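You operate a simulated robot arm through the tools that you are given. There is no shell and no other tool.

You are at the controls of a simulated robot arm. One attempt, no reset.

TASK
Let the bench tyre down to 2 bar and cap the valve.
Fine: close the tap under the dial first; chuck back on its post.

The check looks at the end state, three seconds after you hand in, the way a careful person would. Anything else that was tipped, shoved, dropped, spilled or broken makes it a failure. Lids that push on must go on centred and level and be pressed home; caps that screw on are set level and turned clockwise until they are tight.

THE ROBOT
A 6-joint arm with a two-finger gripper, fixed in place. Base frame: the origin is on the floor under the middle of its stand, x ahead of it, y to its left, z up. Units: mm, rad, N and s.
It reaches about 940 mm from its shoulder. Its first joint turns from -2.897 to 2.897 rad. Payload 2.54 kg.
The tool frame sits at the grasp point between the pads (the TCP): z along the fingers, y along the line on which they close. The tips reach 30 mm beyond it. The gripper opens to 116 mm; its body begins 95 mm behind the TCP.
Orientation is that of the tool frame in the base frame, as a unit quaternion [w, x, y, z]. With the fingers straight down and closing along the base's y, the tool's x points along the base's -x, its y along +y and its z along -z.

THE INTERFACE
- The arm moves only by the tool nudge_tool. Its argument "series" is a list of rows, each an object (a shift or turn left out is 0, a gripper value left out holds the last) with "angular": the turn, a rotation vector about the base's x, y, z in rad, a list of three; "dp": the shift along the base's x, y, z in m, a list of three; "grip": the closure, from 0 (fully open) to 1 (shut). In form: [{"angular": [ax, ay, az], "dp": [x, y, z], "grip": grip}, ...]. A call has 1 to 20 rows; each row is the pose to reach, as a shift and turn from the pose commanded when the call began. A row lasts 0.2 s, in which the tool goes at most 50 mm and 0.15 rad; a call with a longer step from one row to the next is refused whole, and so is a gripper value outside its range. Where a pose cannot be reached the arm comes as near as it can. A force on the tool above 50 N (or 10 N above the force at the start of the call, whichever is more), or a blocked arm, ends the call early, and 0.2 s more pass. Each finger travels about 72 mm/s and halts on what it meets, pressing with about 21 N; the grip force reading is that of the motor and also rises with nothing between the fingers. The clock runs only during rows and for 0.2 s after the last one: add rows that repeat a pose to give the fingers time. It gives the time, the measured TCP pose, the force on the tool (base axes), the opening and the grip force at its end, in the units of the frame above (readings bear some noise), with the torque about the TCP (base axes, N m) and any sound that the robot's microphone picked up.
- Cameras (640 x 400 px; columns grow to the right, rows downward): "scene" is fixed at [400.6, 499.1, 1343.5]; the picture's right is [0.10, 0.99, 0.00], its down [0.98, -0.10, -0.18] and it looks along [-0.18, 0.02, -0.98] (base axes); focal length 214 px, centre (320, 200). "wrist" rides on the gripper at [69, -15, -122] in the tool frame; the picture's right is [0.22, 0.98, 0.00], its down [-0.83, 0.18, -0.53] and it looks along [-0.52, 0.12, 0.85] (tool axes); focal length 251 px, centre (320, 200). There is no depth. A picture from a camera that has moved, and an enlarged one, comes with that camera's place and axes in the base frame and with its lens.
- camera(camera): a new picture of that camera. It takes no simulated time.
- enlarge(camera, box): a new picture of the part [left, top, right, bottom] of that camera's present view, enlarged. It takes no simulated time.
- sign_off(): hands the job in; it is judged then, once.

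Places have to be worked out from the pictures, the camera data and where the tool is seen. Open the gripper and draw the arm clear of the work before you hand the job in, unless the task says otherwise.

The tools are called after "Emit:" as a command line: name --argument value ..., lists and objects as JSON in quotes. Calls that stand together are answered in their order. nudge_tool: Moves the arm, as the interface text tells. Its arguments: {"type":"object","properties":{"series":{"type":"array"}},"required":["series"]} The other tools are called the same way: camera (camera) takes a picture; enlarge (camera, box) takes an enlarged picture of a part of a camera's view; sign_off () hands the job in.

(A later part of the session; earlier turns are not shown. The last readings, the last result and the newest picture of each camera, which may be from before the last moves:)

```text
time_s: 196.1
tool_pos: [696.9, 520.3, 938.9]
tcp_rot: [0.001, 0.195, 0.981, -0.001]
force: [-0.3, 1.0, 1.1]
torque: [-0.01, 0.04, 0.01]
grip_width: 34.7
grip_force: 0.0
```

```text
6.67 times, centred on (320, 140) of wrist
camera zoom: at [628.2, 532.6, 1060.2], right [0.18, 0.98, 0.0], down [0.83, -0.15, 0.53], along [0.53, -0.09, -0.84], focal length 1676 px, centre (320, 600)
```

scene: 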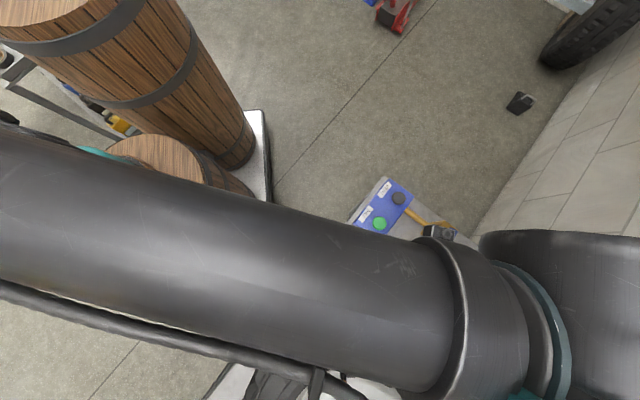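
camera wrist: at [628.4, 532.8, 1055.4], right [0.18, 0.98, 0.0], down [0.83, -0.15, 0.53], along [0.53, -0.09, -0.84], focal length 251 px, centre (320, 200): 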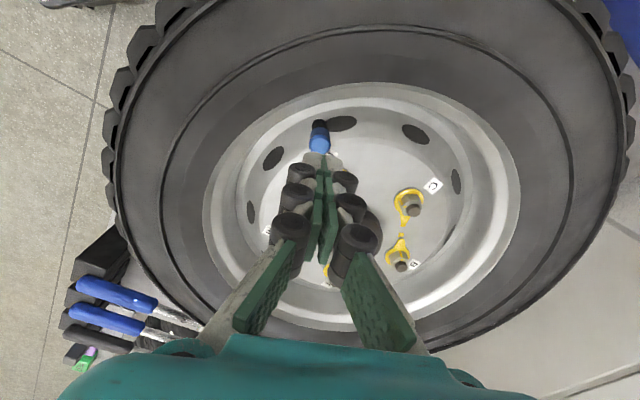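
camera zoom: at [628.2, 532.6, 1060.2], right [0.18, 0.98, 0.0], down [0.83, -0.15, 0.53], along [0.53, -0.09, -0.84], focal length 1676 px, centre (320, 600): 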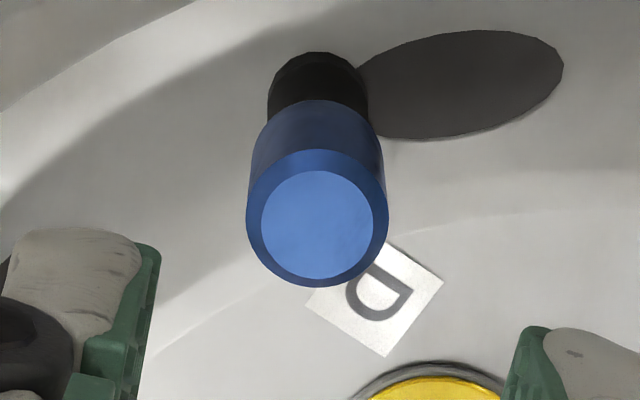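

Cap returned to the same resting height. I do another pull test to see whether pressing has secured it.

Emit:
nudge_tool --series '[{"dp": [0, 0, -0.02], "grip": 0.7}, {"dp": [0, 0, -0.04]}, {"dp": [0, 0, -0.055]}, {"dp": [0, 0, -0.063]}, {"dp": [0, 0, -0.063]}, {"dp": [0, 0, -0.063], "grip": 1}, {"dp": [0, 0, -0.063], "grip": 1}, {"dp": [0, 0, -0.063], "grip": 1}]'

Emit:
enlarge --camera "wrist" --box '[285, 120, 355, 200]'

Emit:
nudge_tool --series '[{"dp": [0, 0, 0.0005]}, {"dp": [0, 0, 0.001]}, {"dp": [0, 0, 0.001]}]'

Emit:
enlarge --camera "wrist" --box '[285, 120, 355, 200]'

```text
time_s: 197.9
tool_pos: [698.1, 520.6, 875.7]
tcp_rot: [0.001, 0.195, 0.981, -0.001]
force: [0.3, -1.0, -0.5]
torque: [0.0, 0.01, 0.01]
grip_width: 16.1
grip_force: 20.5
```

```text
5.00 times, centred on (320, 160) of wrist
camera zoom: at [628.2, 532.6, 997.1], right [0.18, 0.98, 0.0], down [0.83, -0.15, 0.53], along [0.53, -0.1, -0.84], focal length 1257 px, centre (320, 400)
```

zoom: 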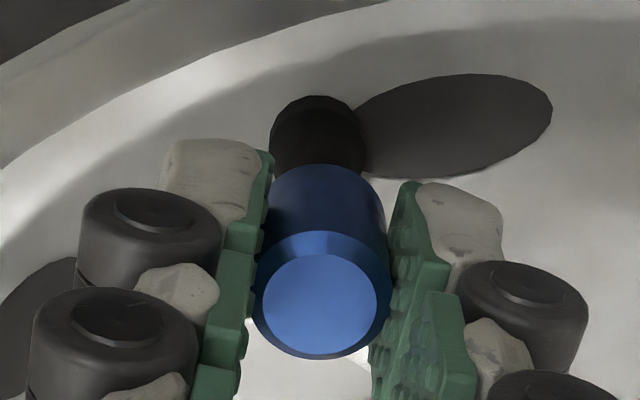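

```text
time_s: 198.7
tool_pos: [699.5, 521.4, 876.3]
tcp_rot: [0.001, 0.196, 0.981, 0.0]
force: [-1.9, -2.3, -0.8]
torque: [-0.05, 0.01, -0.04]
grip_width: 16.0
grip_force: 21.0
```

```text
5.00 times, centred on (320, 160) of wrist
camera zoom: at [628.4, 532.6, 998.2], right [0.18, 0.98, 0.0], down [0.83, -0.15, 0.53], along [0.53, -0.09, -0.84], focal length 1257 px, centre (320, 400)
```

zoom: 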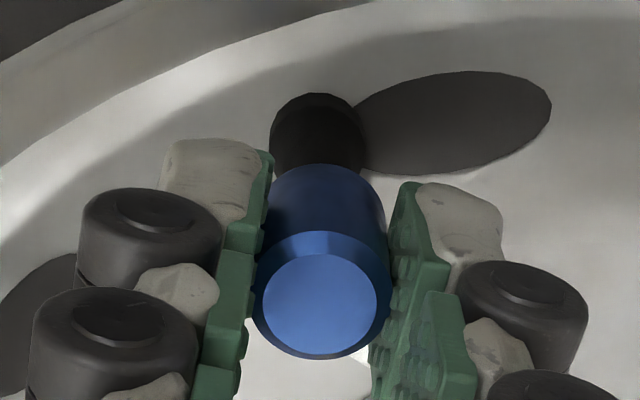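

The cap still lifts freely. As a diagnostic I lower to ~8 N preload and turn the other way (counter-clockwise) ~1.5 rad to compare the response.

Emit:
nudge_tool --series '[{"dp": [0, -0.0001, -0.001]}, {"dp": [0, -0.0001, -0.0018]}, {"dp": [0, -0.0001, -0.0018]}]'

Emit:
nudge_tool --series '[{"angular": [0, 0, 0.1]}, {"angular": [0, 0, 0.2]}, {"angular": [0, 0, 0.3]}, {"angular": [0, 0, 0.4]}, {"angular": [0, 0, 0.5]}, {"angular": [0, 0, 0.6]}, {"angular": [0, 0, 0.7]}, {"angular": [0, 0, 0.8]}, {"angular": [0, 0, 0.9]}, {"angular": [0, 0, 1.0]}, {"angular": [0, 0, 1.0]}]'

Emit:
enlarge --camera "wrist" --box '[285, 120, 355, 200]'

```text
time_s: 199.5
tool_pos: [697.6, 520.8, 875.2]
tcp_rot: [0.001, 0.195, 0.981, -0.001]
force: [-0.5, 0.5, 7.3]
torque: [-0.05, -0.03, 0.01]
grip_width: 16.3
grip_force: 20.8
```

```text
time_s: 201.9
tool_pos: [696.9, 520.3, 875.1]
tcp_rot: [0.001, -0.3, 0.954, -0.001]
force: [-1.8, -1.1, 5.8]
torque: [-0.06, 0.02, 0.0]
grip_width: 15.7
grip_force: 20.8
```

```text
5.00 times, centred on (320, 160) of wrist
camera zoom: at [649.8, 468.1, 996.3], right [-0.73, 0.68, 0.0], down [0.57, 0.62, 0.54], along [0.36, 0.39, -0.84], focal length 1257 px, centre (320, 400)
```

zoom: 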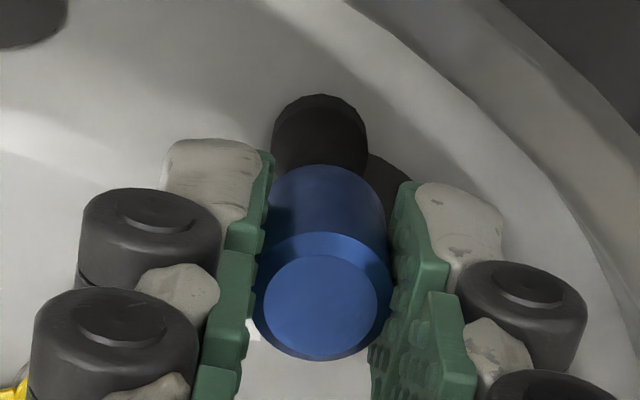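

Neither direction engages. To understand the geometry I release and set up a low-angle wrist view of the cap/valve joint (tool pitched ~29°, from over the tyre).

Emit:
nudge_tool --series '[{"grip": 0.8}, {"grip": 0.6}, {"dp": [0, 0, 0.02], "grip": 0.6}, {"dp": [0, 0, 0.05]}, {"dp": [0, 0, 0.08], "angular": [0, 0, -0.1]}, {"dp": [-0.03, -0.005, 0.08], "angular": [0, 0, -0.22]}, {"dp": [-0.06, -0.01, 0.08], "angular": [0, 0, -0.34]}, {"dp": [-0.09, -0.015, 0.07], "angular": [0, 0, -0.46]}, {"dp": [-0.115, -0.02, 0.06], "angular": [0, 0, -0.58]}, {"dp": [-0.139, -0.02, 0.055], "angular": [0, 0, -0.61]}, {"dp": [-0.139, -0.02, 0.055], "angular": [0, 0, -0.61]}]'

Emit:
nudge_tool --series '[{"angular": [0, -0.12, 0]}, {"angular": [0, -0.24, 0]}, {"angular": [0, -0.36, 0]}, {"angular": [0, -0.48, 0], "dp": [0, 0, -0.005]}, {"angular": [0, -0.506, 0], "dp": [0, 0, -0.01]}, {"angular": [0, -0.506, 0], "dp": [0, 0, -0.01]}]'

Emit:
camera --camera "wrist"

```text
time_s: 204.3
tool_pos: [558.0, 500.5, 929.4]
tcp_rot: [0.0, 0.002, 1.0, -0.001]
force: [0.6, -0.6, 0.2]
torque: [0.0, -0.01, 0.01]
grip_width: 46.4
grip_force: 0.0
```

```text
time_s: 205.7
tool_pos: [558.6, 500.1, 919.8]
tcp_rot: [0.251, 0.001, 0.968, 0.0]
force: [0.1, 0.1, -0.1]
torque: [-0.01, -0.02, 0.0]
grip_width: 46.3
grip_force: 0.1
```

```text
taken
camera wrist: at [439.5, 485.1, 992.0], right [-0.19, 0.98, -0.1], down [0.46, 0.18, 0.87], along [0.87, 0.11, -0.48], focal length 251 px, centre (320, 200)
```

wrist: 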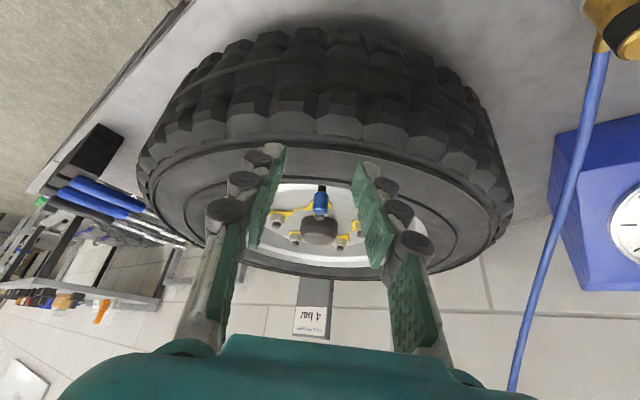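

The low view shows the cap between the fingers. I zoom in on it.

Emit:
enlarge --camera "wrist" --box '[305, 175, 337, 225]'

Emit:
enlarge --camera "wrist" --box '[312, 182, 328, 202]'

```text
8.00 times, centred on (321, 200) of wrist
camera zoom: at [439.5, 485.1, 992.0], right [-0.19, 0.98, -0.1], down [0.46, 0.18, 0.87], along [0.87, 0.11, -0.48], focal length 2012 px, centre (312, 200)
```

zoom: 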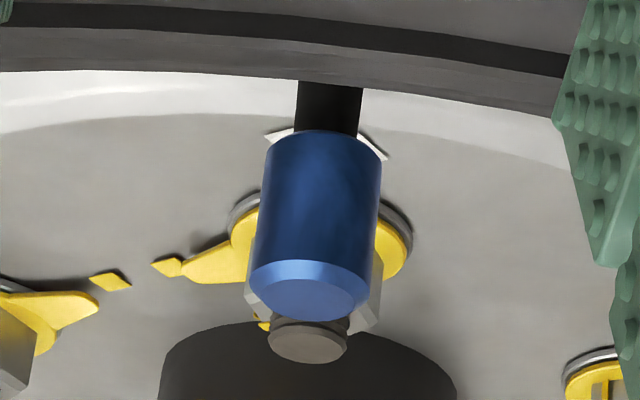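

```text
16.00 times, centred on (320, 192) of wrist
camera zoom: at [439.5, 485.1, 992.0], right [-0.19, 0.98, -0.1], down [0.46, 0.18, 0.87], along [0.87, 0.11, -0.48], focal length 4023 px, centre (320, 328)
```

zoom: 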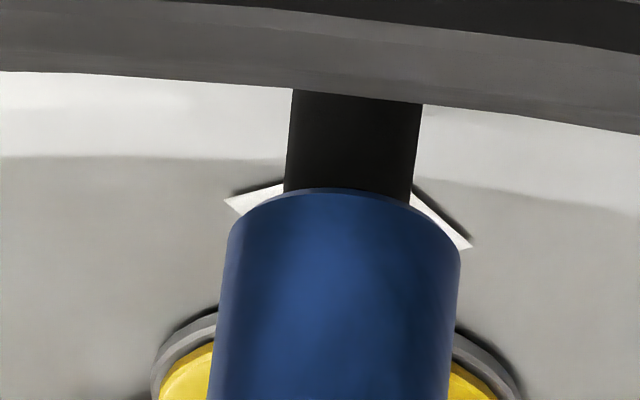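

The gap between cap and collar is hidden but ≤2 mm, so there is likely some thread travel left. I return to vertical and go back above the cap at yaw ≈3.0 for a careful, side-load-free clockwise turn.

Emit:
nudge_tool --series '[{"angular": [0, 0.12, 0], "dp": [0, 0, 0.02]}, {"angular": [0, 0.24, 0], "dp": [0, 0, 0.03]}, {"angular": [0, 0.36, 0], "dp": [0, 0, 0.03]}, {"angular": [0, 0.48, 0], "dp": [0, 0, 0.03]}, {"angular": [0, 0.506, 0], "dp": [0, 0, 0.03]}, {"angular": [0, 0.506, 0], "dp": [0, 0, 0.03]}]'

Emit:
nudge_tool --series '[{"angular": [0, 0, 0.145], "dp": [0.02, 0.003, 0]}, {"angular": [0, 0, 0.29], "dp": [0.04, 0.006, 0]}, {"angular": [0, 0, 0.435], "dp": [0.06, 0.009, 0]}, {"angular": [0, 0, 0.58], "dp": [0.08, 0.012, 0]}, {"angular": [0, 0, 0.725], "dp": [0.1, 0.015, 0]}, {"angular": [0, 0, 0.87], "dp": [0.12, 0.018, 0]}, {"angular": [0, 0, 1.015], "dp": [0.139, 0.02, 0]}, {"angular": [0, 0, 1.16], "dp": [0.139, 0.02, 0]}, {"angular": [0, 0, 1.305], "dp": [0.139, 0.02, 0]}, {"angular": [0, 0, 1.45], "dp": [0.139, 0.02, 0]}, {"angular": [0, 0, 1.595], "dp": [0.139, 0.02, 0]}, {"angular": [0, 0, 1.74], "dp": [0.139, 0.02, 0]}, {"angular": [0, 0, 1.885], "dp": [0.139, 0.02, 0]}, {"angular": [0, 0, 2.03], "dp": [0.139, 0.02, 0]}, {"angular": [0, 0, 2.175], "dp": [0.139, 0.02, 0]}, {"angular": [0, 0, 2.32], "dp": [0.139, 0.02, 0]}, {"angular": [0, 0, 2.465], "dp": [0.139, 0.02, 0]}, {"angular": [0, 0, 2.61], "dp": [0.139, 0.02, 0]}, {"angular": [0, 0, 2.755], "dp": [0.139, 0.02, 0]}, {"angular": [0, 0, 2.9], "dp": [0.139, 0.02, 0]}]'

Emit:
enlarge --camera "wrist" --box '[285, 100, 355, 180]'

```text
time_s: 207.1
tool_pos: [560.1, 501.0, 948.5]
tcp_rot: [0.001, 0.001, 1.0, -0.001]
force: [-0.2, -0.7, 0.0]
torque: [-0.03, -0.01, 0.0]
grip_width: 46.4
grip_force: 0.1
```

```text
time_s: 211.3
tool_pos: [697.6, 520.3, 948.8]
tcp_rot: [-0.001, 0.993, -0.121, -0.002]
force: [-0.5, 0.2, -0.8]
torque: [-0.01, 0.03, 0.0]
grip_width: 46.2
grip_force: 0.0
```

```text
5.00 times, centred on (320, 140) of wrist
camera zoom: at [768.8, 518.1, 1071.0], right [-0.03, -1.0, 0.0], down [-0.84, 0.02, 0.54], along [-0.53, 0.01, -0.84], focal length 1257 px, centre (320, 500)
```

zoom: 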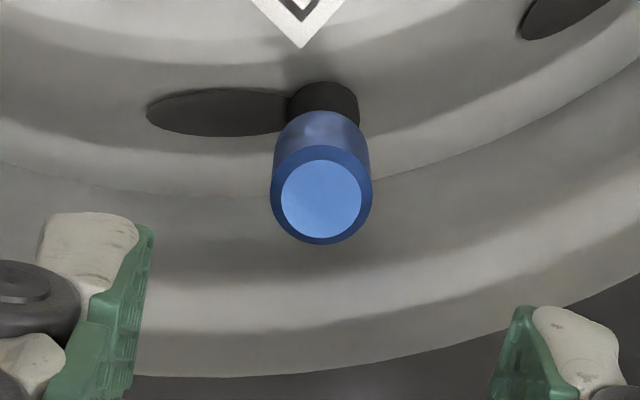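

I zoom in closely on the cap to look for surface marks that would let me verify it actually rotates with the gripper.

Emit:
enlarge --camera "wrist" --box '[308, 118, 334, 152]'

Emit:
enlarge --camera "scene" --box '[340, 378, 352, 388]'

```text
11.76 times, centred on (321, 135) of wrist
camera zoom: at [768.8, 518.1, 1071.0], right [-0.03, -1.0, 0.0], down [-0.84, 0.02, 0.54], along [-0.53, 0.01, -0.84], focal length 2958 px, centre (308, 965)
```

zoom: 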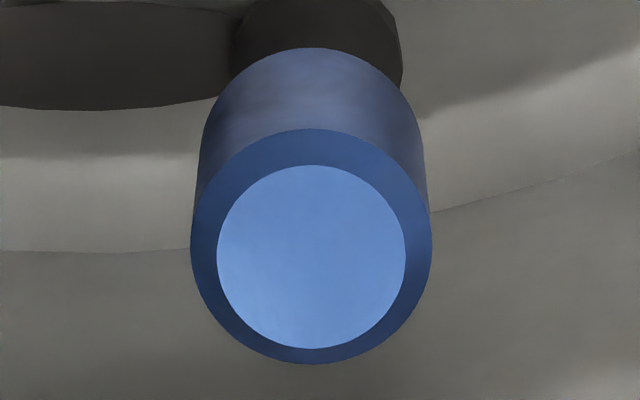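

```text
16.00 times, centred on (346, 383) of scene
camera zoom: at [400.6, 499.1, 1343.5], right [0.1, 0.99, 0.0], down [0.98, -0.1, -0.18], along [-0.18, 0.02, -0.98], focal length 3432 px, centre (-96, -2728)
```

zoom: 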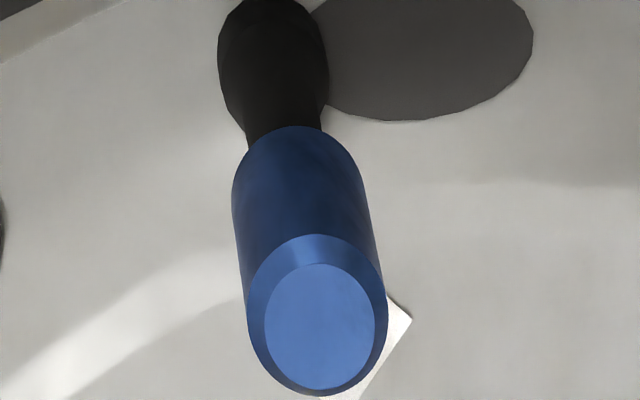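

I lower around the cap and grip it again, preparing a careful, small-step clockwise turn with side-load correction each step.

Emit:
nudge_tool --series '[{"dp": [0, 0, -0.03], "grip": 0.7}, {"dp": [0, 0, -0.05]}, {"dp": [0, 0, -0.065]}, {"dp": [0, 0, -0.0735]}, {"dp": [0, 0, -0.0735]}, {"dp": [0, 0, -0.0735], "grip": 1}, {"dp": [0, 0, -0.0735], "grip": 1}, {"dp": [0, 0, -0.0735], "grip": 1}]'

Emit:
enlarge --camera "wrist" --box '[285, 120, 355, 200]'

```text
time_s: 213.1
tool_pos: [696.4, 519.2, 875.9]
tcp_rot: [-0.001, 0.993, -0.122, -0.001]
force: [-0.2, 0.7, -0.3]
torque: [0.01, -0.02, -0.01]
grip_width: 16.3
grip_force: 20.8
```

```text
5.00 times, centred on (320, 160) of wrist
camera zoom: at [768.9, 517.5, 997.5], right [-0.03, -1.0, 0.0], down [-0.84, 0.02, 0.53], along [-0.53, 0.02, -0.84], focal length 1257 px, centre (320, 400)
```

zoom: 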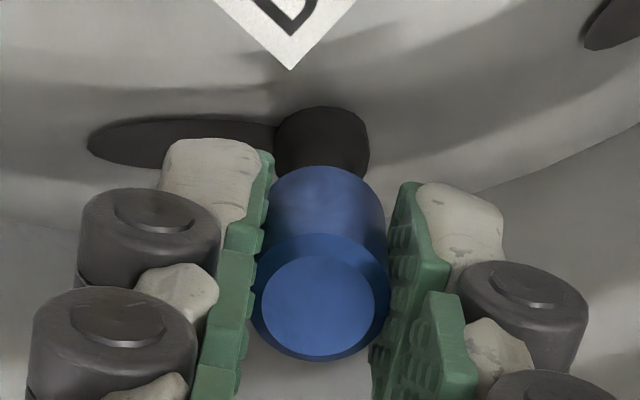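

I probe the play again in x and y for this grip to find the centred pose.

Emit:
nudge_tool --series '[{"dp": [0.0006, 0, 0.0003]}, {"dp": [0.0012, 0, 0.0003]}, {"dp": [0.0012, 0, 0.0003]}]'

Emit:
enlarge --camera "wrist" --box '[310, 150, 330, 170]'

Emit:
nudge_tool --series '[{"dp": [-0.001, 0, 0]}, {"dp": [-0.002, 0, 0]}, {"dp": [-0.003, 0, 0]}, {"dp": [-0.003, 0, 0]}]'

Emit:
enlarge --camera "wrist" --box '[310, 150, 330, 170]'

```text
time_s: 213.9
tool_pos: [698.1, 521.4, 875.0]
tcp_rot: [0.0, 0.993, -0.122, -0.001]
force: [-7.4, -1.5, -1.2]
torque: [-0.07, 0.2, -0.01]
grip_width: 16.0
grip_force: 20.7
```

```text
16.00 times, centred on (320, 160) of wrist
camera zoom: at [769.5, 517.7, 997.9], right [-0.03, -1.0, 0.0], down [-0.84, 0.02, 0.54], along [-0.54, 0.02, -0.84], focal length 4023 px, centre (320, 840)
```

zoom: 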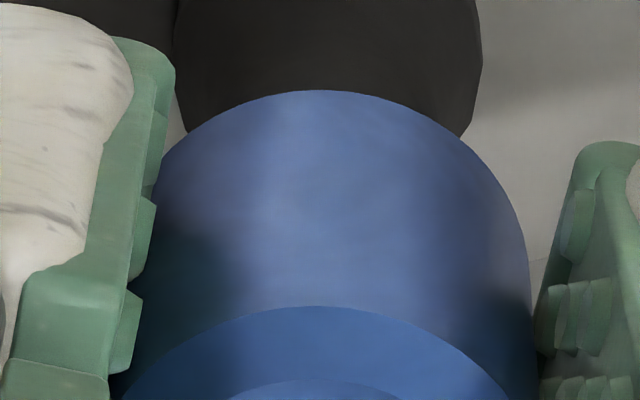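

```text
time_s: 214.9
tool_pos: [697.1, 520.0, 876.7]
tcp_rot: [-0.001, 0.993, -0.122, 0.0]
force: [11.7, -0.5, 2.3]
torque: [-0.01, -0.33, -0.02]
grip_width: 16.0
grip_force: 21.3
```

```text
16.00 times, centred on (320, 160) of wrist
camera zoom: at [768.0, 517.3, 998.0], right [-0.03, -1.0, 0.0], down [-0.85, 0.02, 0.53], along [-0.53, 0.02, -0.85], focal length 4023 px, centre (320, 840)
```

zoom: 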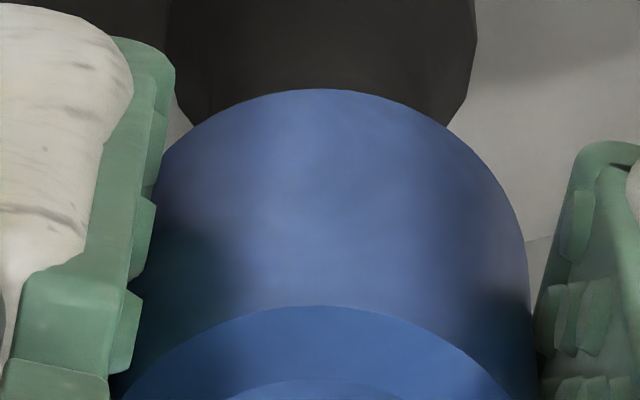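

x-centre is 768.75. Now y.

Emit:
nudge_tool --series '[{"dp": [0.001, 0, 0]}, {"dp": [0.0017, 0, 0]}, {"dp": [0.0017, 0.0008, 0]}, {"dp": [0.0017, 0.0016, 0]}, {"dp": [0.0017, 0.0016, 0]}]'

Emit:
enlarge --camera "wrist" --box '[310, 150, 330, 170]'

Emit:
nudge_tool --series '[{"dp": [0, -0.001, 0]}, {"dp": [0, -0.002, 0]}, {"dp": [0, -0.003, 0]}, {"dp": [0, -0.003, 0]}]'

Emit:
enlarge --camera "wrist" --box '[310, 150, 330, 170]'

```text
time_s: 216.1
tool_pos: [696.9, 521.0, 876.0]
tcp_rot: [0.0, 0.993, -0.122, -0.001]
force: [-4.8, -19.1, -4.2]
torque: [-0.49, 0.11, -0.01]
grip_width: 16.4
grip_force: 21.3
```

```text
16.00 times, centred on (320, 160) of wrist
camera zoom: at [768.8, 518.5, 998.1], right [-0.03, -1.0, 0.0], down [-0.84, 0.02, 0.54], along [-0.54, 0.02, -0.84], focal length 4023 px, centre (320, 840)
```

zoom: 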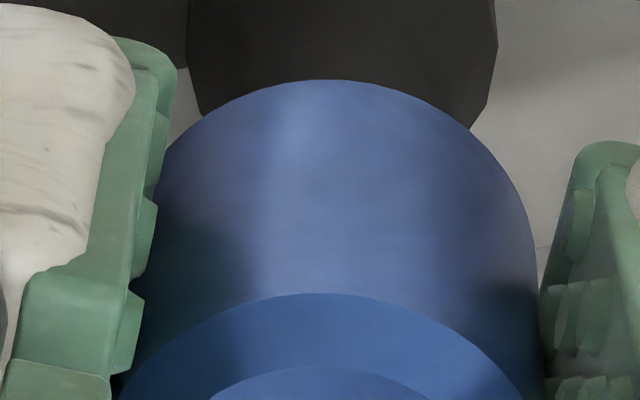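

```text
time_s: 217.1
tool_pos: [697.0, 519.8, 876.6]
tcp_rot: [-0.001, 0.993, -0.121, -0.001]
force: [-2.3, 4.4, -0.2]
torque: [0.13, 0.03, -0.03]
grip_width: 16.1
grip_force: 20.7
```

```text
16.00 times, centred on (320, 160) of wrist
camera zoom: at [768.7, 517.0, 998.0], right [-0.03, -1.0, 0.0], down [-0.84, 0.02, 0.53], along [-0.53, 0.02, -0.84], focal length 4023 px, centre (320, 840)
```

zoom: 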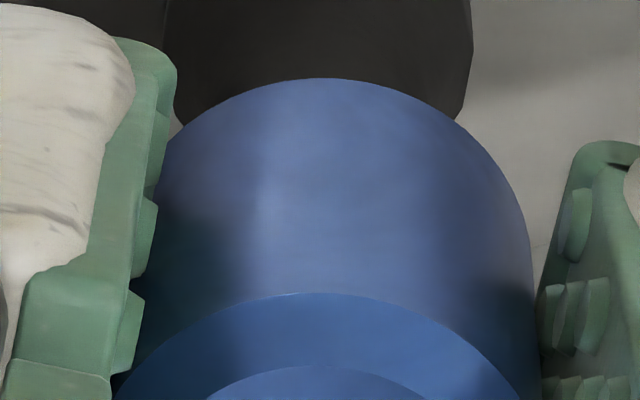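

y-centre is 517.75. I move to the centre and check residual forces.

Emit:
nudge_tool --series '[{"dp": [0, 0.0011, 0]}, {"dp": [0, 0.0011, 0]}, {"dp": [0, 0.0011, 0]}]'

Emit:
enlarge --camera "wrist" --box '[285, 120, 355, 200]'

```text
time_s: 217.9
tool_pos: [698.2, 519.9, 876.5]
tcp_rot: [-0.001, 0.993, -0.122, -0.001]
force: [-5.9, -0.3, 0.3]
torque: [-0.03, 0.17, 0.04]
grip_width: 16.0
grip_force: 21.1
```

```text
5.00 times, centred on (320, 160) of wrist
camera zoom: at [768.9, 517.4, 998.1], right [-0.03, -1.0, 0.0], down [-0.84, 0.02, 0.54], along [-0.53, 0.02, -0.84], focal length 1257 px, centre (320, 400)
```

zoom: 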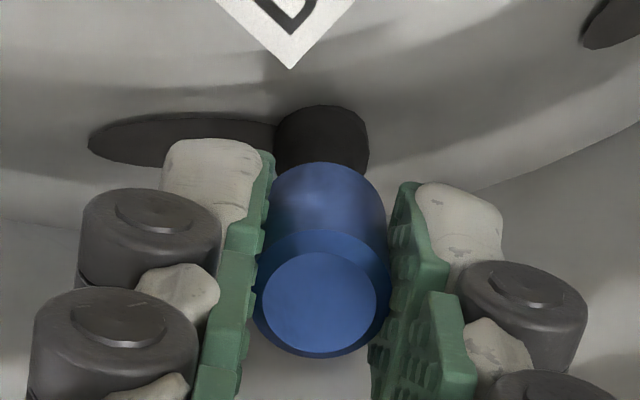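

The cap slid a bit in the pads during probing (now −6 N in x). I shift −1.0 mm in x.

Emit:
nudge_tool --series '[{"dp": [-0.0005, 0.0002, 0]}, {"dp": [-0.001, 0.0002, 0]}, {"dp": [-0.001, 0.0002, 0]}]'

Emit:
enlarge --camera "wrist" --box '[285, 120, 355, 200]'

```text
time_s: 218.7
tool_pos: [698.0, 520.3, 875.4]
tcp_rot: [-0.001, 0.992, -0.122, 0.0]
force: [-0.3, -0.2, 0.0]
torque: [-0.01, 0.02, 0.01]
grip_width: 16.0
grip_force: 21.2
```

```text
5.00 times, centred on (320, 160) of wrist
camera zoom: at [768.2, 517.7, 997.8], right [-0.03, -1.0, 0.0], down [-0.84, 0.02, 0.53], along [-0.53, 0.02, -0.84], focal length 1257 px, centre (320, 400)
```

zoom: 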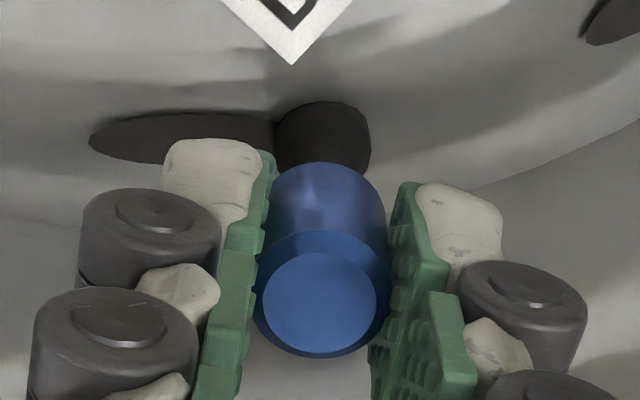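

Forces are zero and centred. I lower to ~8 N preload.

Emit:
nudge_tool --series '[{"dp": [0, 0, -0.0007]}, {"dp": [0, 0, -0.0014]}, {"dp": [0, 0, -0.0014]}]'

Emit:
nudge_tool --series '[{"angular": [0, 0, -0.06]}, {"angular": [0, 0, -0.12]}, {"angular": [0, 0, -0.18]}, {"angular": [0, 0, -0.24]}, {"angular": [0, 0, -0.3]}, {"angular": [0, 0, -0.3]}]'

Emit:
enlarge --camera "wrist" --box '[285, 120, 355, 200]'

```text
time_s: 219.5
tool_pos: [696.8, 520.0, 874.6]
tcp_rot: [-0.001, 0.993, -0.122, 0.0]
force: [3.4, -0.9, 10.4]
torque: [-0.03, -0.1, 0.03]
grip_width: 15.8
grip_force: 20.9
```

```text
time_s: 220.9
tool_pos: [697.6, 519.7, 874.8]
tcp_rot: [-0.001, 0.963, -0.268, -0.001]
force: [3.3, 2.0, 11.9]
torque: [0.05, -0.13, 0.0]
grip_width: 16.1
grip_force: 21.1
```

```text
5.00 times, centred on (320, 160) of wrist
camera zoom: at [764.0, 496.8, 996.6], right [-0.32, -0.95, 0.0], down [-0.8, 0.27, 0.53], along [-0.51, 0.17, -0.84], focal length 1257 px, centre (320, 400)
```

zoom: 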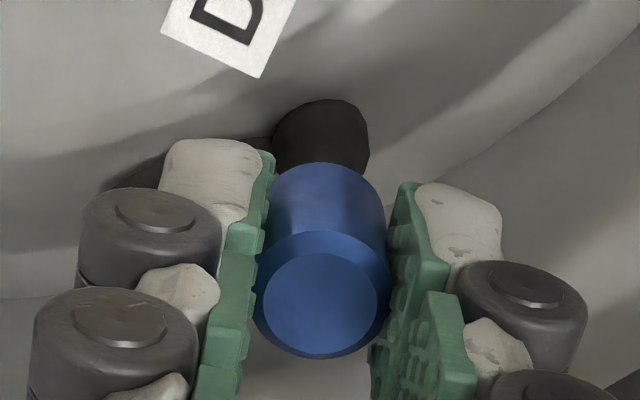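

I trim (+0.3,+0.2) and continue clockwise in 0.5 rad steps.

Emit:
nudge_tool --series '[{"dp": [0.0003, 0.0002, 0]}, {"dp": [0.0003, 0.0002, 0], "angular": [0, 0, -0.07]}, {"dp": [0.0003, 0.0002, 0], "angular": [0, 0, -0.14]}, {"dp": [0.0003, 0.0002, 0], "angular": [0, 0, -0.21]}, {"dp": [0.0003, 0.0002, 0], "angular": [0, 0, -0.28]}, {"dp": [0.0003, 0.0002, 0], "angular": [0, 0, -0.35]}, {"dp": [0.0003, 0.0002, 0], "angular": [0, 0, -0.42]}, {"dp": [0.0003, 0.0002, 0], "angular": [0, 0, -0.49]}, {"dp": [0.0003, 0.0002, 0], "angular": [0, 0, -0.49]}]'

Emit:
enlarge --camera "wrist" --box '[285, 120, 355, 200]'

```text
time_s: 222.9
tool_pos: [698.3, 520.0, 874.9]
tcp_rot: [-0.002, 0.869, -0.495, -0.001]
force: [0.5, 0.5, 8.4]
torque: [0.02, -0.01, 0.03]
grip_width: 16.2
grip_force: 20.7
```

```text
5.00 times, centred on (320, 160) of wrist
camera zoom: at [745.6, 468.0, 996.5], right [-0.73, -0.68, 0.0], down [-0.58, 0.62, 0.53], along [-0.36, 0.39, -0.84], focal length 1257 px, centre (320, 400)
```

zoom: 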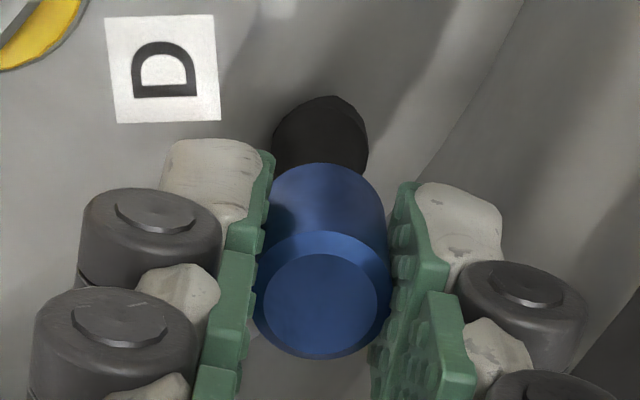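

Side load is ~0, axial 8 N. I continue 0.7 rad clockwise.

Emit:
nudge_tool --series '[{"angular": [0, 0, -0.07]}, {"angular": [0, 0, -0.14]}, {"angular": [0, 0, -0.21]}, {"angular": [0, 0, -0.28]}, {"angular": [0, 0, -0.35]}, {"angular": [0, 0, -0.42]}, {"angular": [0, 0, -0.49]}, {"angular": [0, 0, -0.56]}, {"angular": [0, 0, -0.63]}, {"angular": [0, 0, -0.7]}, {"angular": [0, 0, -0.7]}]'

Emit:
enlarge --camera "wrist" --box '[285, 120, 355, 200]'

```text
time_s: 225.3
tool_pos: [698.6, 521.0, 875.2]
tcp_rot: [0.002, -0.646, 0.763, 0.0]
force: [3.8, 0.5, 6.6]
torque: [0.0, -0.1, 0.02]
grip_width: 15.9
grip_force: 21.1
```

```text
5.00 times, centred on (320, 160) of wrist
camera zoom: at [700.9, 449.1, 996.4], right [-1.0, -0.05, 0.0], down [-0.04, 0.84, 0.53], along [-0.03, 0.53, -0.84], focal length 1257 px, centre (320, 400)
```

zoom: 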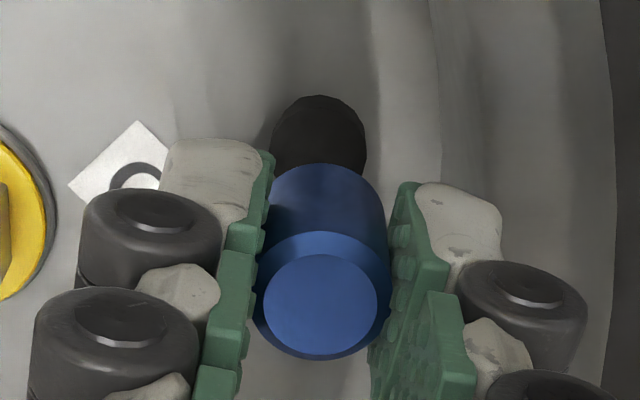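

I check the cap's tilt in the grip more carefully with a high-zoom view, since tilt could prevent thread engagement.

Emit:
enlarge --camera "wrist" --box '[304, 150, 336, 194]'

Emit:
enlarge --camera "scene" --box '[338, 375, 354, 387]'

```text
9.09 times, centred on (320, 172) of wrist
camera zoom: at [700.9, 449.1, 996.4], right [-1.0, -0.05, 0.0], down [-0.04, 0.84, 0.53], along [-0.03, 0.53, -0.84], focal length 2286 px, centre (320, 454)
```

zoom: 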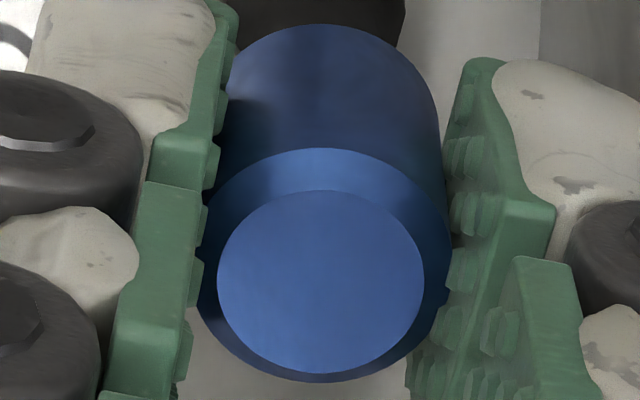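

```text
16.00 times, centred on (346, 381) of scene
camera zoom: at [400.6, 499.1, 1343.5], right [0.1, 0.99, 0.0], down [0.98, -0.1, -0.18], along [-0.18, 0.02, -0.98], focal length 3432 px, centre (-96, -2696)
```

zoom: 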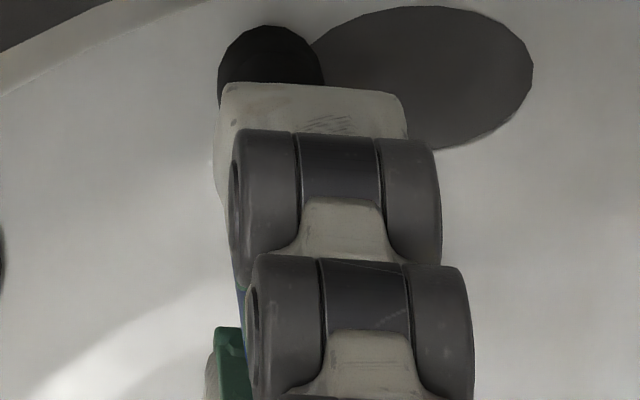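

I try a clean re-entry: relieve the side load, lift 4 mm (still on the tip), then come down onto the thread start centred while already turning.

Emit:
nudge_tool --series '[{"dp": [0.0003, 0, 0.001]}, {"dp": [0.0003, 0, 0.0025]}, {"dp": [0.0003, 0, 0.004]}, {"dp": [0.0003, 0, 0.004]}]'

Emit:
enlarge --camera "wrist" --box '[304, 150, 336, 194]'

```text
time_s: 226.3
tool_pos: [697.9, 520.2, 878.7]
tcp_rot: [0.0, -0.647, 0.762, 0.0]
force: [0.0, -0.6, -0.4]
torque: [-0.01, 0.0, -0.02]
grip_width: 16.1
grip_force: 21.0
```

```text
9.09 times, centred on (320, 172) of wrist
camera zoom: at [701.3, 448.9, 1000.3], right [-1.0, -0.05, 0.0], down [-0.05, 0.84, 0.53], along [-0.03, 0.53, -0.84], focal length 2286 px, centre (320, 454)
```

zoom: 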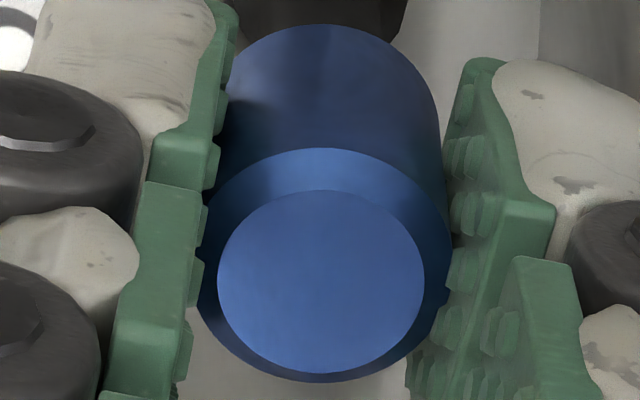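

Forces are zero. I lower 3 mm, then turn clockwise while easing down the last 1.4 mm.

Emit:
nudge_tool --series '[{"dp": [0, 0, -0.001]}, {"dp": [0, 0, -0.002]}, {"dp": [0, 0, -0.003]}, {"dp": [0, 0, -0.0031], "angular": [0, 0, -0.07]}, {"dp": [0, 0, -0.0032], "angular": [0, 0, -0.14]}, {"dp": [0, 0, -0.0033], "angular": [0, 0, -0.21]}, {"dp": [0, 0, -0.0034], "angular": [0, 0, -0.28]}, {"dp": [0, 0, -0.0035], "angular": [0, 0, -0.35]}, {"dp": [0, 0, -0.0036], "angular": [0, 0, -0.42]}, {"dp": [0, 0, -0.0037], "angular": [0, 0, -0.49]}, {"dp": [0, 0, -0.0038], "angular": [0, 0, -0.56]}, {"dp": [0, 0, -0.0039], "angular": [0, 0, -0.63]}, {"dp": [0, 0, -0.004], "angular": [0, 0, -0.7]}, {"dp": [0, 0, -0.0041], "angular": [0, 0, -0.77]}, {"dp": [0, 0, -0.0041], "angular": [0, 0, -0.77]}]'

Emit:
enlarge --camera "wrist" --box '[304, 150, 336, 194]'

```text
time_s: 229.5
tool_pos: [698.0, 521.0, 874.0]
tcp_rot: [0.0, -0.313, 0.95, -0.001]
force: [3.7, -1.8, 3.2]
torque: [-0.05, -0.08, 0.01]
grip_width: 15.8
grip_force: 20.5
```

```text
9.09 times, centred on (320, 172) of wrist
camera zoom: at [650.9, 466.7, 996.4], right [-0.75, 0.66, 0.0], down [0.56, 0.64, 0.53], along [0.35, 0.4, -0.84], focal length 2286 px, centre (320, 454)
```

zoom: 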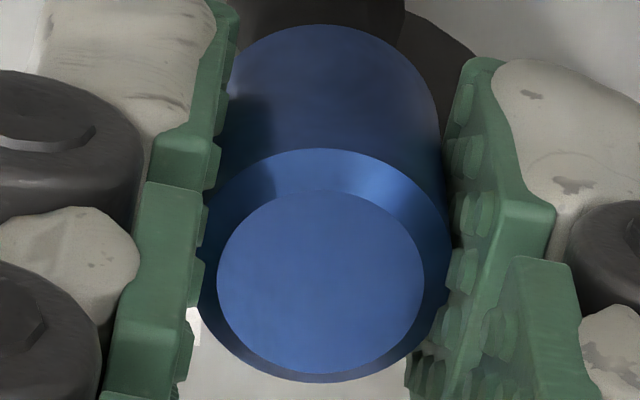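

Same stop height again. Next test: press on top with closed fingers (more axial force than the grip can transmit) while turning clockwise, and watch if the cap descends. First release, rise and close.

Emit:
nudge_tool --series '[{"grip": 0.85}, {"grip": 0.7}, {"dp": [0, 0, 0.01], "grip": 0.7}, {"dp": [0, 0, 0.03], "angular": [0, 0, 0.1]}, {"dp": [0, 0, 0.035], "angular": [0, 0, 0.24], "grip": 1}, {"dp": [0, 0, 0.035], "angular": [0, 0, 0.38], "grip": 1}, {"dp": [0, 0, 0.035], "angular": [0, 0, 0.52]}, {"dp": [0, 0, 0.035], "angular": [0, 0, 0.66]}, {"dp": [0, 0, 0.035], "angular": [0, 0, 0.8]}, {"dp": [0, 0, 0.035], "angular": [0, 0, 0.94]}, {"dp": [0, 0, 0.035], "angular": [0, 0, 1.08]}, {"dp": [0, 0, 0.035], "angular": [0, 0, 1.22]}, {"dp": [0, 0, 0.035], "angular": [0, 0, 1.36]}, {"dp": [0, 0, 0.035], "angular": [0, 0, 1.5]}, {"dp": [0, 0, 0.035], "angular": [0, 0, 1.64]}, {"dp": [0, 0, 0.035], "angular": [0, 0, 1.78]}, {"dp": [0, 0, 0.035], "angular": [0, 0, 1.92]}, {"dp": [0, 0, 0.035], "angular": [0, 0, 2.06]}, {"dp": [0, 0, 0.035], "angular": [0, 0, 2.2]}, {"dp": [0, 0, 0.035], "angular": [0, 0, 2.2]}]'

Emit:
enlarge --camera "wrist" --box '[285, 110, 355, 190]'

Emit:
enlarge --camera "scene" --box '[338, 375, 354, 387]'

```text
time_s: 233.7
tool_pos: [697.8, 519.0, 909.3]
tcp_rot: [-0.001, 0.989, -0.15, -0.001]
force: [-0.3, 1.5, 0.3]
torque: [-0.03, -0.01, -0.01]
grip_width: 0.3
grip_force: 20.7
```

```text
5.00 times, centred on (320, 150) of wrist
camera zoom: at [768.3, 513.8, 1031.2], right [-0.09, -1.0, 0.0], down [-0.84, 0.07, 0.54], along [-0.53, 0.05, -0.84], focal length 1257 px, centre (320, 450)
```

zoom: 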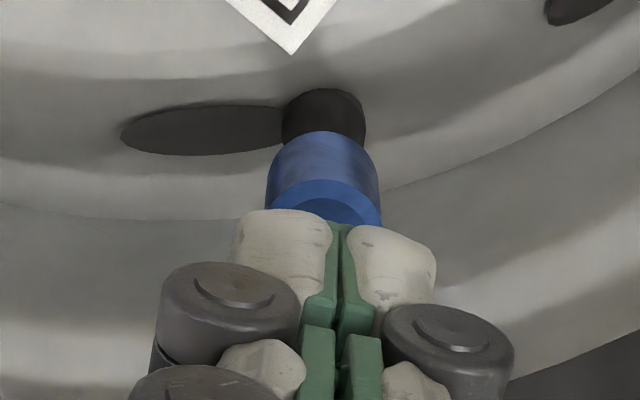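

```text
16.00 times, centred on (346, 381) of scene
camera zoom: at [400.6, 499.1, 1343.5], right [0.1, 0.99, 0.0], down [0.98, -0.1, -0.18], along [-0.18, 0.02, -0.98], focal length 3432 px, centre (-96, -2696)
```

zoom: 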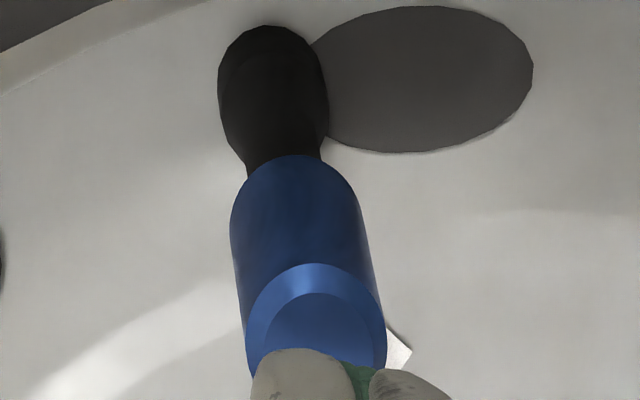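

The fingers are centred over the cap. I lower to contact and press to ~25–30 N.

Emit:
nudge_tool --series '[{"dp": [-0.0002, 0, -0.009]}, {"dp": [-0.0002, 0, -0.016]}, {"dp": [-0.0002, 0, -0.0185]}, {"dp": [-0.0002, 0, -0.0195]}, {"dp": [-0.0002, 0, -0.0205]}, {"dp": [-0.0002, 0, -0.0205]}]'

Emit:
enlarge --camera "wrist" --box '[285, 120, 355, 200]'

```text
time_s: 235.1
tool_pos: [696.9, 518.8, 889.8]
tcp_rot: [-0.001, 0.989, -0.151, -0.001]
force: [1.9, 1.6, 24.1]
torque: [0.06, -0.05, 0.03]
grip_width: 5.9
grip_force: 21.1
```

```text
5.00 times, centred on (320, 160) of wrist
camera zoom: at [767.5, 513.4, 1011.9], right [-0.09, -1.0, 0.0], down [-0.84, 0.07, 0.53], along [-0.53, 0.05, -0.85], focal length 1257 px, centre (320, 400)
```

zoom: 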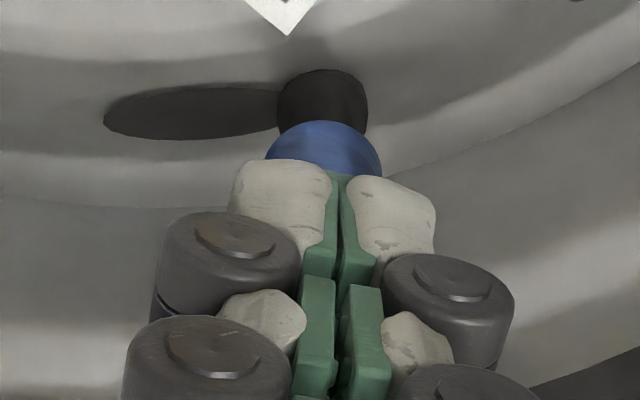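

24 N at the same height as before. I turn clockwise 1.5 rad while pressing.

Emit:
nudge_tool --series '[{"angular": [0, 0, -0.1]}, {"angular": [0, 0, -0.2]}, {"angular": [0, 0, -0.3]}, {"angular": [0, 0, -0.4]}, {"angular": [0, 0, -0.5]}, {"angular": [0, 0, -0.6]}, {"angular": [0, 0, -0.7]}, {"angular": [0, 0, -0.8]}, {"angular": [0, 0, -0.9]}, {"angular": [0, 0, -1.0]}, {"angular": [0, 0, -1.1]}, {"angular": [0, 0, -1.2]}, {"angular": [0, 0, -1.3]}, {"angular": [0, 0, -1.4]}, {"angular": [0, 0, -1.5]}]'

Emit:
enlarge --camera "wrist" --box '[285, 120, 355, 200]'

```text
time_s: 238.3
tool_pos: [696.1, 521.1, 889.7]
tcp_rot: [0.001, -0.619, 0.785, 0.0]
force: [2.5, 3.5, 28.6]
torque: [0.15, -0.08, 0.0]
grip_width: 6.0
grip_force: 21.4
```

```text
5.00 times, centred on (320, 160) of wrist
camera zoom: at [695.4, 448.8, 1011.7], right [-1.0, 0.02, 0.0], down [0.01, 0.84, 0.54], along [0.01, 0.54, -0.84], focal length 1257 px, centre (320, 400)
```

zoom: 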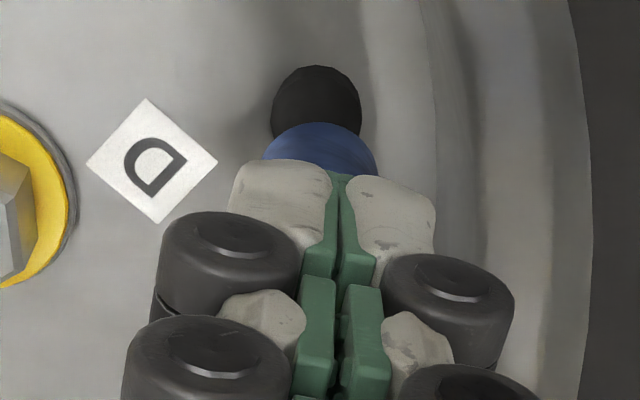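

No change even at 28 N with turning: the stop is solid. I'll now do a long uninterrupted series of clockwise turns at the seat (in case many turns are needed), watching torque. First rise, open and rotate to the positive end.

Emit:
nudge_tool --series '[{"dp": [0, 0, 0.005]}, {"dp": [0, 0, 0.025], "grip": 0.7}, {"dp": [0, 0, 0.025], "grip": 0.7, "angular": [0, 0, 0.14]}, {"dp": [0, 0, 0.025], "angular": [0, 0, 0.28]}, {"dp": [0, 0, 0.025], "angular": [0, 0, 0.42]}, {"dp": [0, 0, 0.025], "angular": [0, 0, 0.56]}, {"dp": [0, 0, 0.025], "angular": [0, 0, 0.7]}, {"dp": [0, 0, 0.025], "angular": [0, 0, 0.84]}, {"dp": [0, 0, 0.025], "angular": [0, 0, 0.98]}, {"dp": [0, 0, 0.025], "angular": [0, 0, 1.12]}, {"dp": [0, 0, 0.025], "angular": [0, 0, 1.26]}, {"dp": [0, 0, 0.025], "angular": [0, 0, 1.4]}, {"dp": [0, 0, 0.025], "angular": [0, 0, 1.54]}, {"dp": [0, 0, 0.025], "angular": [0, 0, 1.62]}, {"dp": [0, 0, 0.025], "angular": [0, 0, 1.62]}]'

Emit:
enlarge --camera "wrist" --box '[285, 110, 355, 190]'

Emit:
enlarge --camera "scene" --box '[338, 375, 354, 387]'

```text
time_s: 241.5
tool_pos: [698.1, 520.4, 914.8]
tcp_rot: [-0.001, 0.996, -0.091, -0.001]
force: [0.4, -0.3, -0.4]
torque: [-0.01, -0.03, 0.02]
grip_width: 34.8
grip_force: 0.0
```

```text
5.00 times, centred on (320, 150) of wrist
camera zoom: at [768.3, 522.4, 1035.9], right [0.03, -1.0, 0.0], down [-0.84, -0.03, 0.53], along [-0.53, -0.02, -0.84], focal length 1257 px, centre (320, 450)
```

zoom: 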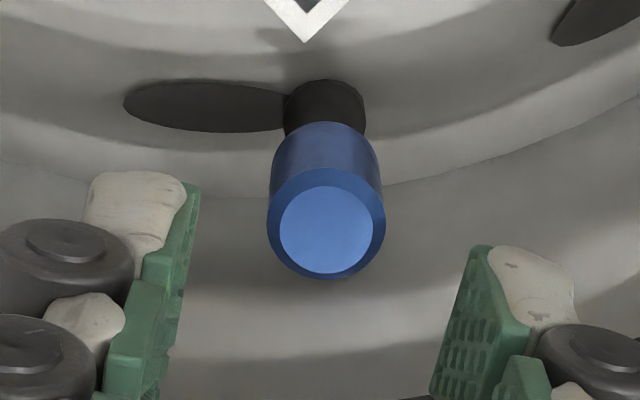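

```text
16.00 times, centred on (346, 381) of scene
camera zoom: at [400.6, 499.1, 1343.5], right [0.1, 0.99, 0.0], down [0.98, -0.1, -0.18], along [-0.18, 0.02, -0.98], focal length 3432 px, centre (-96, -2696)
```

zoom: 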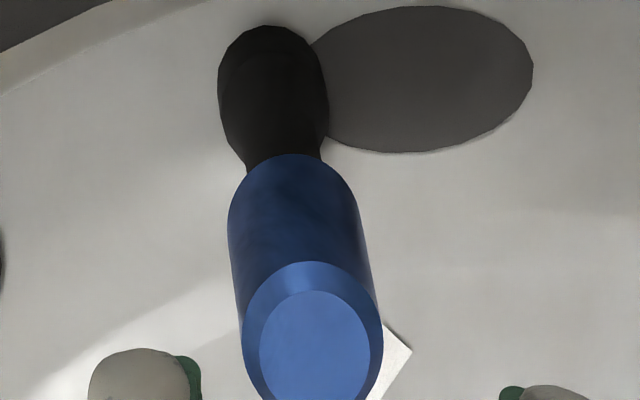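

Cap is in place. I align (−0.15,−0.8) mm, lower and grip for the first long pass.

Emit:
nudge_tool --series '[{"dp": [-0.00015, -0.0008, -0.015], "grip": 0.72}, {"dp": [-0.00015, -0.0008, -0.028]}, {"dp": [-0.00015, -0.0008, -0.0385]}, {"dp": [-0.00015, -0.0008, -0.0385]}, {"dp": [-0.00015, -0.0008, -0.0385], "grip": 1}, {"dp": [-0.00015, -0.0008, -0.0385], "grip": 1}, {"dp": [-0.00015, -0.0008, -0.0385], "grip": 1}, {"dp": [-0.00015, -0.0008, -0.0391], "grip": 1}, {"dp": [-0.00015, -0.0008, -0.0391], "grip": 1}]'

Emit:
enlarge --camera "wrist" --box '[304, 150, 336, 194]'

```text
time_s: 243.5
tool_pos: [697.1, 520.2, 875.2]
tcp_rot: [-0.001, 0.996, -0.092, -0.001]
force: [2.6, 0.8, 5.8]
torque: [0.05, -0.05, -0.01]
grip_width: 15.7
grip_force: 20.8
```

```text
9.09 times, centred on (320, 172) of wrist
camera zoom: at [768.0, 521.3, 997.3], right [0.03, -1.0, 0.0], down [-0.84, -0.03, 0.53], along [-0.53, -0.02, -0.85], focal length 2286 px, centre (320, 454)
```

zoom: 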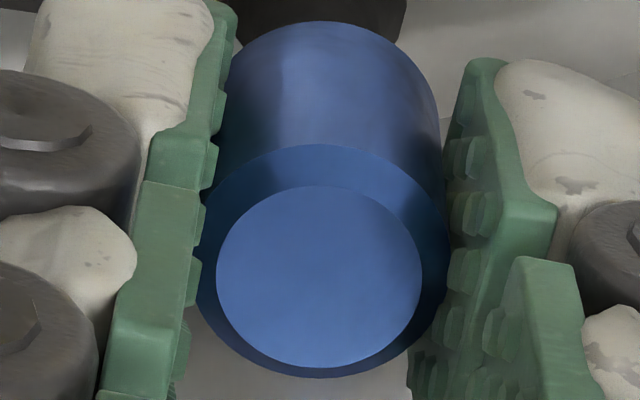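

Gripped with ~6 N preload. I turn clockwise 2.5 rad.

Emit:
nudge_tool --series '[{"angular": [0, 0, -0.13], "dp": [0.0001, 0, -0.0001]}, {"angular": [0, 0, -0.26], "dp": [0.0001, 0, -0.0001]}, {"angular": [0, 0, -0.39], "dp": [0.0001, 0, -0.0001]}, {"angular": [0, 0, -0.52], "dp": [0.0001, 0, -0.0002]}, {"angular": [0, 0, -0.65], "dp": [0.0001, 0, -0.0002]}, {"angular": [0, 0, -0.78], "dp": [0.0001, 0, -0.0002]}, {"angular": [0, 0, -0.91], "dp": [0.0001, 0, -0.0002]}, {"angular": [0, 0, -1.04], "dp": [0.0001, 0, -0.0003]}, {"angular": [0, 0, -1.17], "dp": [0.0001, 0, -0.0003]}, {"angular": [0, 0, -1.3], "dp": [0.0001, 0, -0.0003]}, {"angular": [0, 0, -1.43], "dp": [0.0001, 0, -0.0003]}, {"angular": [0, 0, -1.56], "dp": [0.0001, 0, -0.0003]}, {"angular": [0, 0, -1.69], "dp": [0.0001, 0, -0.0004]}, {"angular": [0, 0, -1.82], "dp": [0.0001, 0, -0.0004]}, {"angular": [0, 0, -1.95], "dp": [0.0001, 0, -0.0004]}, {"angular": [0, 0, -2.08], "dp": [0.0001, 0, -0.0004]}, {"angular": [0, 0, -2.21], "dp": [0.0001, 0, -0.0004]}, {"angular": [0, 0, -2.34], "dp": [0.0001, 0, -0.0005]}, {"angular": [0, 0, -2.47], "dp": [0.0001, 0, -0.0005]}]'

Emit:
nudge_tool --series '[{"angular": [0, 0, -0.13]}, {"angular": [0, 0, -0.26]}, {"angular": [0, 0, -0.39]}, {"angular": [0, 0, -0.52]}, {"angular": [0, 0, -0.65]}, {"angular": [0, 0, -0.78]}, {"angular": [0, 0, -0.91]}, {"angular": [0, 0, -1.04]}, {"angular": [0, 0, -1.17]}, {"angular": [0, 0, -1.3]}, {"angular": [0, 0, -1.43]}, {"angular": [0, 0, -1.56]}, {"angular": [0, 0, -1.69]}, {"angular": [0, 0, -1.82]}, {"angular": [0, 0, -1.95]}, {"angular": [0, 0, -2.08]}, {"angular": [0, 0, -2.21]}, {"angular": [0, 0, -2.3]}]'

Emit:
enlarge --camera "wrist" --box '[304, 150, 336, 194]'

```text
time_s: 247.5
tool_pos: [697.8, 519.0, 875.0]
tcp_rot: [0.002, -0.24, 0.971, -0.001]
force: [-4.3, 2.0, 8.6]
torque: [0.09, 0.06, -0.01]
grip_width: 16.2
grip_force: 21.2
```

```text
time_s: 251.3
tool_pos: [697.7, 519.0, 873.9]
tcp_rot: [-0.001, 0.788, 0.616, -0.001]
force: [1.0, 5.6, 6.0]
torque: [0.13, -0.06, 0.01]
grip_width: 16.2
grip_force: 21.1
```

```text
9.09 times, centred on (320, 172) of wrist
camera zoom: at [699.5, 590.1, 996.3], right [1.0, -0.03, 0.0], down [-0.02, -0.84, 0.54], along [-0.02, -0.53, -0.84], focal length 2286 px, centre (320, 454)
```

zoom: 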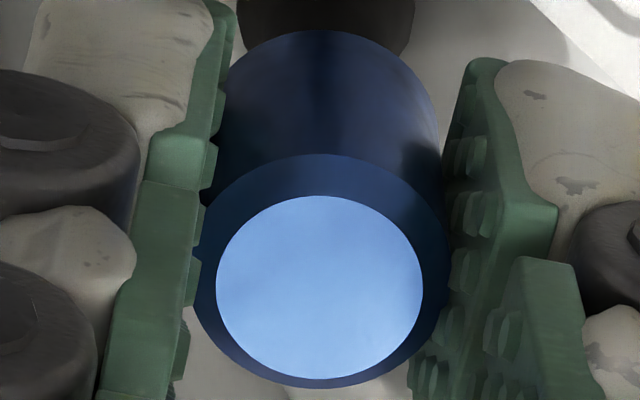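

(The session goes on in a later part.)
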